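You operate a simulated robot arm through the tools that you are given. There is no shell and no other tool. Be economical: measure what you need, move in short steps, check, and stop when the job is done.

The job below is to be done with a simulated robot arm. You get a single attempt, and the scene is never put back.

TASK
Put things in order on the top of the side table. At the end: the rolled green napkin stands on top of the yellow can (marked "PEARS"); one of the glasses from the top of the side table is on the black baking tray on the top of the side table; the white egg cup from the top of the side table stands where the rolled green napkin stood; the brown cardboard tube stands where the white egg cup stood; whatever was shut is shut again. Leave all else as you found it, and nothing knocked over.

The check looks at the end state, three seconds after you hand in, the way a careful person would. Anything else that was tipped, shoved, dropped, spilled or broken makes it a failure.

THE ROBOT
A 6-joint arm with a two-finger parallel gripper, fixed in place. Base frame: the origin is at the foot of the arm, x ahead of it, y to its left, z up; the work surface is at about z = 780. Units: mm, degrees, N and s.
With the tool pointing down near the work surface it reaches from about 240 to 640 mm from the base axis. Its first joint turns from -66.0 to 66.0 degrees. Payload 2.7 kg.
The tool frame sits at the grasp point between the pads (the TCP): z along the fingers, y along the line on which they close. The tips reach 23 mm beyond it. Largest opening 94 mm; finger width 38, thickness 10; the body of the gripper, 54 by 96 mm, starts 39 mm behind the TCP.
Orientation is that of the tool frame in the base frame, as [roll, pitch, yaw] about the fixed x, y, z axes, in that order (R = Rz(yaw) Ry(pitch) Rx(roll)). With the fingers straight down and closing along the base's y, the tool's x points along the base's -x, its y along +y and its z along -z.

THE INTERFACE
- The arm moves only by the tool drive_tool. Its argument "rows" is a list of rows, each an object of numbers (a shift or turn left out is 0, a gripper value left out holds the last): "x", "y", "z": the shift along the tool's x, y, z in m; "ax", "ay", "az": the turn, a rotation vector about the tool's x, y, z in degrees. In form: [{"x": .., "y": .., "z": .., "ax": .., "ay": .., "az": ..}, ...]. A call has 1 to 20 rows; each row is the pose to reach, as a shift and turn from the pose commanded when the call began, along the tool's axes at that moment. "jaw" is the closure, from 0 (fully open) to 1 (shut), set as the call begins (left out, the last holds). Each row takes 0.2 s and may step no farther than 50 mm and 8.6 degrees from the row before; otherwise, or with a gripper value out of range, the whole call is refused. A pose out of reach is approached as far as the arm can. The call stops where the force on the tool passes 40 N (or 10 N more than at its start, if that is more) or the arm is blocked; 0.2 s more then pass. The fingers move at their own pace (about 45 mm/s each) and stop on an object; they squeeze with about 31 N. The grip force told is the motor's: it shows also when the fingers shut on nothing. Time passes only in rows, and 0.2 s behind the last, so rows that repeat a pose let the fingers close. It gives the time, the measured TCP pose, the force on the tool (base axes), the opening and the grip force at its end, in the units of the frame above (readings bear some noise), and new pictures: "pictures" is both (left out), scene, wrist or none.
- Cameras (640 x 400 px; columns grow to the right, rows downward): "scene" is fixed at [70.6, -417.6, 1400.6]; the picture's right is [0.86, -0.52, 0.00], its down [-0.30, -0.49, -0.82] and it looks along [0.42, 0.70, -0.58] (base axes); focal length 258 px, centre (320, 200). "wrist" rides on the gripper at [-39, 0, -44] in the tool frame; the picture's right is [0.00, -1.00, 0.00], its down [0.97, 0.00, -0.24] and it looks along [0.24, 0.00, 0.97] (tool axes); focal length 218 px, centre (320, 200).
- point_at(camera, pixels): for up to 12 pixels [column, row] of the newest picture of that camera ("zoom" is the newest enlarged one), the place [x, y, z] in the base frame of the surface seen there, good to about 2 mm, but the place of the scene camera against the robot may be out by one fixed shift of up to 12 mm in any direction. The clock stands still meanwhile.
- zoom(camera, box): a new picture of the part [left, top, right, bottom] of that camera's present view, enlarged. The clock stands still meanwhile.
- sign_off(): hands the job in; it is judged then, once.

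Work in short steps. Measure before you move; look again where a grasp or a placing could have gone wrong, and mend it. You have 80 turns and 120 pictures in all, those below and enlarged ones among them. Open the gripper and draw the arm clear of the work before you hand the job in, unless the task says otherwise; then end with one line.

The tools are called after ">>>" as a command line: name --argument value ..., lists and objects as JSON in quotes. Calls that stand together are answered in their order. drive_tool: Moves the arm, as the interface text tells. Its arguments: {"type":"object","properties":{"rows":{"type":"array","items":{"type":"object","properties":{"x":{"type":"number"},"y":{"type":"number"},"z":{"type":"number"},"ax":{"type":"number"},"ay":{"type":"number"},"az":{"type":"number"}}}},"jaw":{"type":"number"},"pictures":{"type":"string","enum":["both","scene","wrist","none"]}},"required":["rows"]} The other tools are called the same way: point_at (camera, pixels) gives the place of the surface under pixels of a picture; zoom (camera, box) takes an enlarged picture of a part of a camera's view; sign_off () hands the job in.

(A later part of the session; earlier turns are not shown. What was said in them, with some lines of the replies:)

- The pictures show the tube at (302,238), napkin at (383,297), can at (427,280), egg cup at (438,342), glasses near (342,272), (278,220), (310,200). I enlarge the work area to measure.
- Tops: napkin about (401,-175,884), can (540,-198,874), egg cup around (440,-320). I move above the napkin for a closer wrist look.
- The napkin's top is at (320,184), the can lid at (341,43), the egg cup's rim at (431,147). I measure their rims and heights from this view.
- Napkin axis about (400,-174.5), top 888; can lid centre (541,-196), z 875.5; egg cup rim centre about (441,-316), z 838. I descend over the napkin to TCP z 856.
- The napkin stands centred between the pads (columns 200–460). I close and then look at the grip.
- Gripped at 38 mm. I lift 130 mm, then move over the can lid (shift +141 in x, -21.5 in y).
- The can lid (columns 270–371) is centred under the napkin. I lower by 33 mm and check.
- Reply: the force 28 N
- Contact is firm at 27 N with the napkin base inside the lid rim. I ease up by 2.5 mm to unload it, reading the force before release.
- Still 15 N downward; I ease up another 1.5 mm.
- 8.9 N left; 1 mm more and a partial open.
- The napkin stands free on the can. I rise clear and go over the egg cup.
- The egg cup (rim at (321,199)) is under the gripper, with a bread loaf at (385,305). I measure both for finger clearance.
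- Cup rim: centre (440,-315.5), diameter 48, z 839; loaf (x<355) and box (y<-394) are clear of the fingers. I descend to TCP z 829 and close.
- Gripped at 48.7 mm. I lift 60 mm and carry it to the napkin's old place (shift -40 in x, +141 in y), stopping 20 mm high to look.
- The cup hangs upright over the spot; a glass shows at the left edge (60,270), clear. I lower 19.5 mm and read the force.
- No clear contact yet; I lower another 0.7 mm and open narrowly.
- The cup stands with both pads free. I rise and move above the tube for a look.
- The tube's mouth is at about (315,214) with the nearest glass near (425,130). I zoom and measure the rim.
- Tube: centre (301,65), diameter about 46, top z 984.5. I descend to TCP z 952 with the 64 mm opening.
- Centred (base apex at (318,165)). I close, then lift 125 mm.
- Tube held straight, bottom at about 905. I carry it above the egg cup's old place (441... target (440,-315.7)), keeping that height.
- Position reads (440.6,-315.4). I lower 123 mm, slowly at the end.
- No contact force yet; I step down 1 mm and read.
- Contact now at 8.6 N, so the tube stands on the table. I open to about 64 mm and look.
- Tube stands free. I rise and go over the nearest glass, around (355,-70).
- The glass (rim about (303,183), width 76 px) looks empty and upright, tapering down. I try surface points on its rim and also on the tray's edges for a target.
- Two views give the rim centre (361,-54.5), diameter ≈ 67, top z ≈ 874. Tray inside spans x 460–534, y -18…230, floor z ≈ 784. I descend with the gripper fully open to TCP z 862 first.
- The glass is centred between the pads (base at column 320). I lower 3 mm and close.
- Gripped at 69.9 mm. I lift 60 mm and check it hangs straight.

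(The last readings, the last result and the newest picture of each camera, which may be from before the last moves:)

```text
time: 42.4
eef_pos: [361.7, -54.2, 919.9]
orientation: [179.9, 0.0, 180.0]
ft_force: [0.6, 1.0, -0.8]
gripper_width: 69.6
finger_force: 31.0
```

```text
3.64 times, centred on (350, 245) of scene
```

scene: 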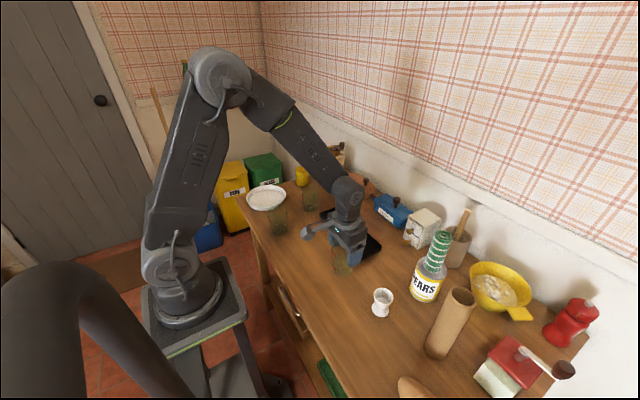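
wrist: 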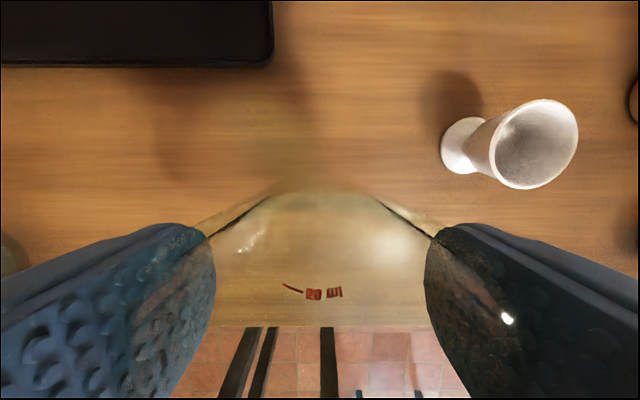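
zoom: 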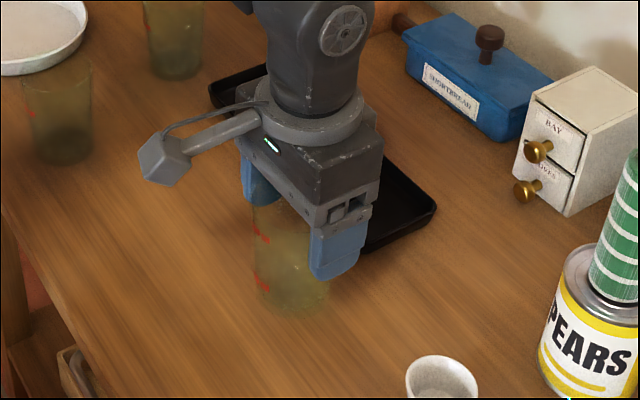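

Glass held upright. I carry it over the tray's middle (496.5, 95), holding height.

>>> drive_tool --rows '[{"x": -0.015, "y": 0.017}, {"x": -0.04, "y": 0.044}, {"x": -0.066, "y": 0.073}, {"x": -0.092, "y": 0.101}, {"x": -0.117, "y": 0.129}, {"x": -0.131, "y": 0.144}, {"x": -0.1355, "y": 0.149}, {"x": -0.1355, "y": 0.149}, {"x": -0.1355, "y": 0.149}]'

```text
time: 44.4
eef_pos: [498.9, 93.9, 920.6]
orientation: [180.0, 0.0, 180.0]
ft_force: [-0.1, 0.4, -1.7]
gripper_width: 69.7
finger_force: 30.8
```

scene: 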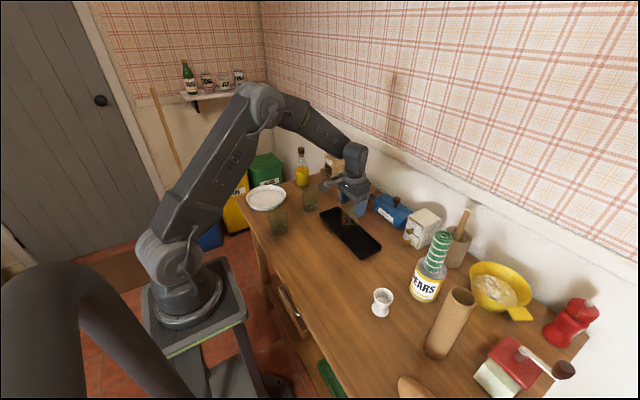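
wrist: 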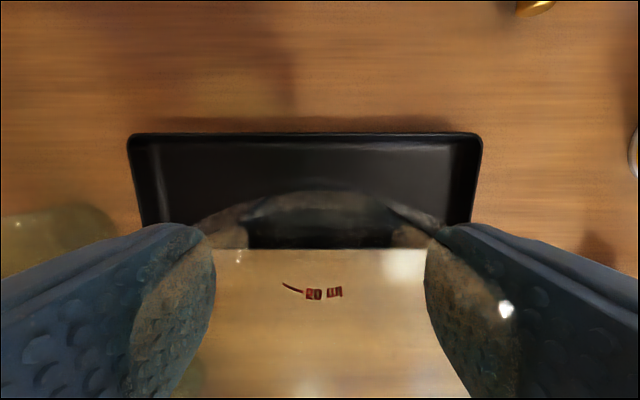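

Tray outer edges (rows 133 and 248) put its middle at x ≈ 500; the glass at ~498 is central. I lower 54 mm gently.

>>> drive_tool --rows '[{"z": 0.02}, {"z": 0.035}, {"z": 0.046}, {"z": 0.051}, {"z": 0.053}, {"z": 0.0545}, {"z": 0.0545}]'

```text
time: 46.0
eef_pos: [498.0, 94.6, 863.8]
orientation: [180.0, 0.0, -180.0]
ft_force: [0.6, -0.1, -1.6]
gripper_width: 69.8
finger_force: 30.6
```

scene: 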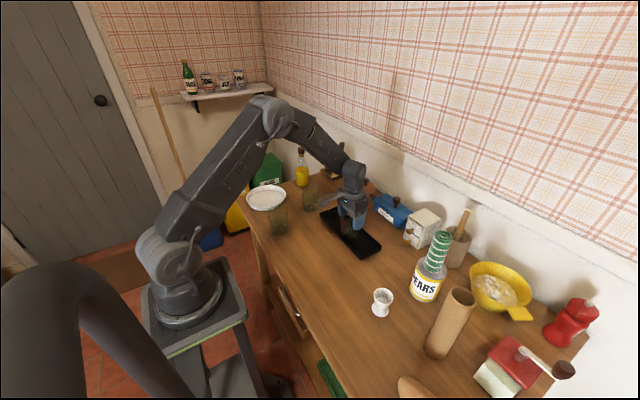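
wrist: 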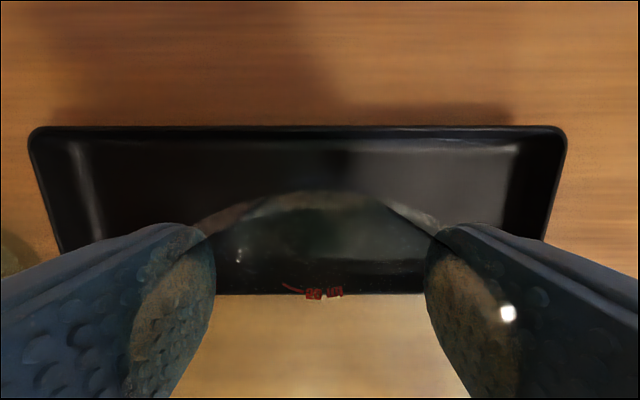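

No contact yet (force about -1.6 N). I step down 1 mm.

>>> drive_tool --rows '[{"z": 0.0005}, {"z": 0.001}, {"z": 0.001}]' --pictures "none"

```text
time: 46.8
eef_pos: [498.2, 95.0, 864.4]
orientation: [180.0, 0.0, 180.0]
ft_force: [0.0, -0.5, -2.2]
gripper_width: 69.6
finger_force: 30.7
```

>>> drive_tool --rows '[{"z": 0.0005}, {"z": 0.001}, {"z": 0.001}]' --pictures "none"

```text
time: 47.6
eef_pos: [497.5, 94.1, 863.3]
orientation: [180.0, 0.1, 180.0]
ft_force: [-2.7, -0.9, 7.0]
gripper_width: 70.0
finger_force: 31.0
```

Contact at 7 N: the glass is on the tray floor. I open fully and look.

>>> drive_tool --rows '[{"z": -0.0005}, {"z": -0.0005}, {"z": -0.0005}, {"z": -0.0005}]' --jaw 0

```text
time: 48.6
eef_pos: [498.0, 94.4, 863.5]
orientation: [180.0, 0.0, -179.9]
ft_force: [-0.6, 0.3, 1.2]
gripper_width: 94.0
finger_force: 0.1
```

scene: 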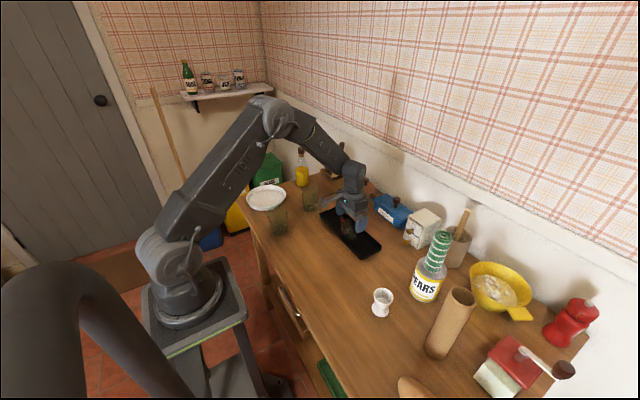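
wrist: 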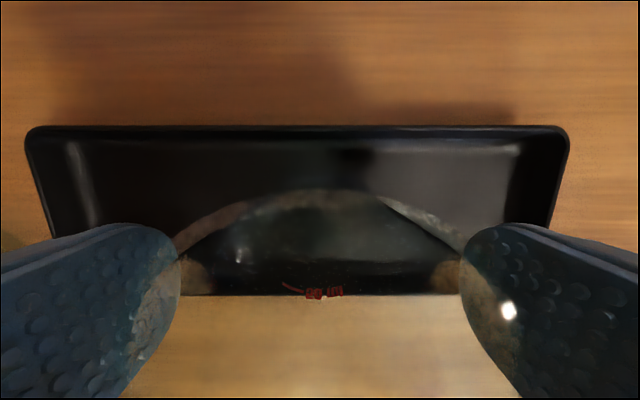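

The pads are clear of the glass. I rise straight up to about z 1190 and back to roughly the starting pose for a final look.

>>> drive_tool --rows '[{"z": -0.02}, {"z": -0.05}, {"z": -0.09}, {"z": -0.13}, {"z": -0.17}, {"z": -0.21}, {"z": -0.25}, {"z": -0.29}, {"x": 0.03, "z": -0.32}, {"x": 0.06, "z": -0.33}, {"x": 0.087, "z": -0.33}, {"x": 0.087, "z": -0.33}]'

>>> zoom --camera "scene" --box '[230, 170, 500, 370]'

>>> point_at --camera "scene" --pixels '[[381, 313], [435, 355], [382, 294], [350, 232]]'

```text
time: 51.2
eef_pos: [408.1, 93.6, 1193.4]
orientation: [179.9, 0.0, 180.0]
ft_force: [0.6, 0.3, -0.7]
gripper_width: 93.9
finger_force: 0.1
```

scene: 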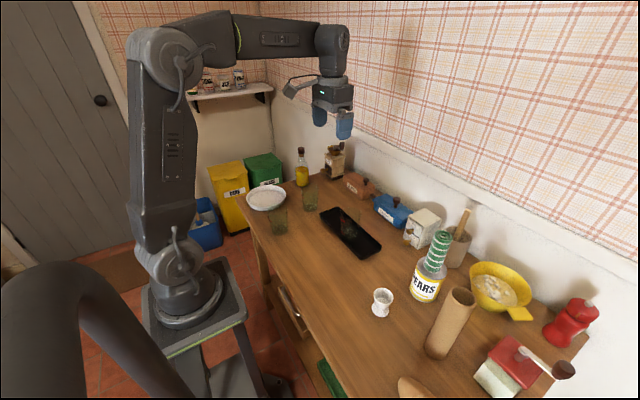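
wrist: 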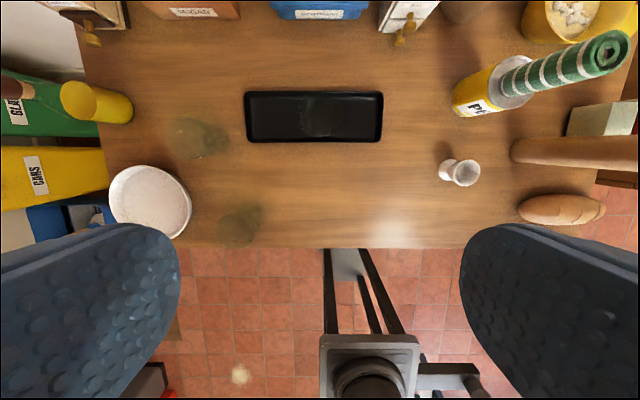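

```text
2.00 times, centred on (365, 270) of scene
```

zoom: 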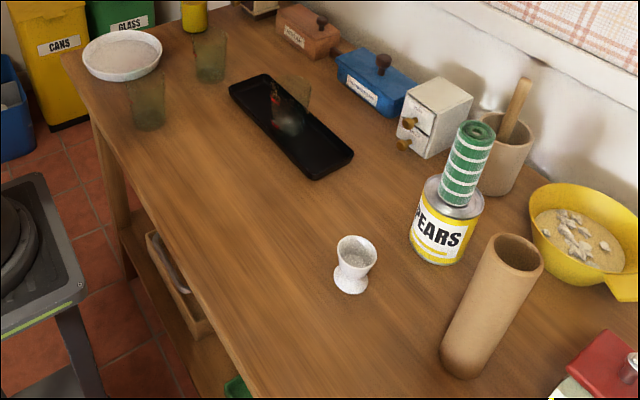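

```text
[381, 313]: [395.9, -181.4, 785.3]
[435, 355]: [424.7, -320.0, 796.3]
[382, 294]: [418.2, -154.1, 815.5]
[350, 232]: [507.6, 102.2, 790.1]
```

All four items stand upright in their new places and nothing else has moved. The gripper is open and clear, so I hand in.

>>> sign_off

```text
The job is handed in.
```

The job is handed in: the napkin stands on the PEARS can, a glass is on the tray, the egg cup stands where the napkin was, and the tube stands where the egg cup was. I opened nothing, and the last pictures show nothing knocked over.
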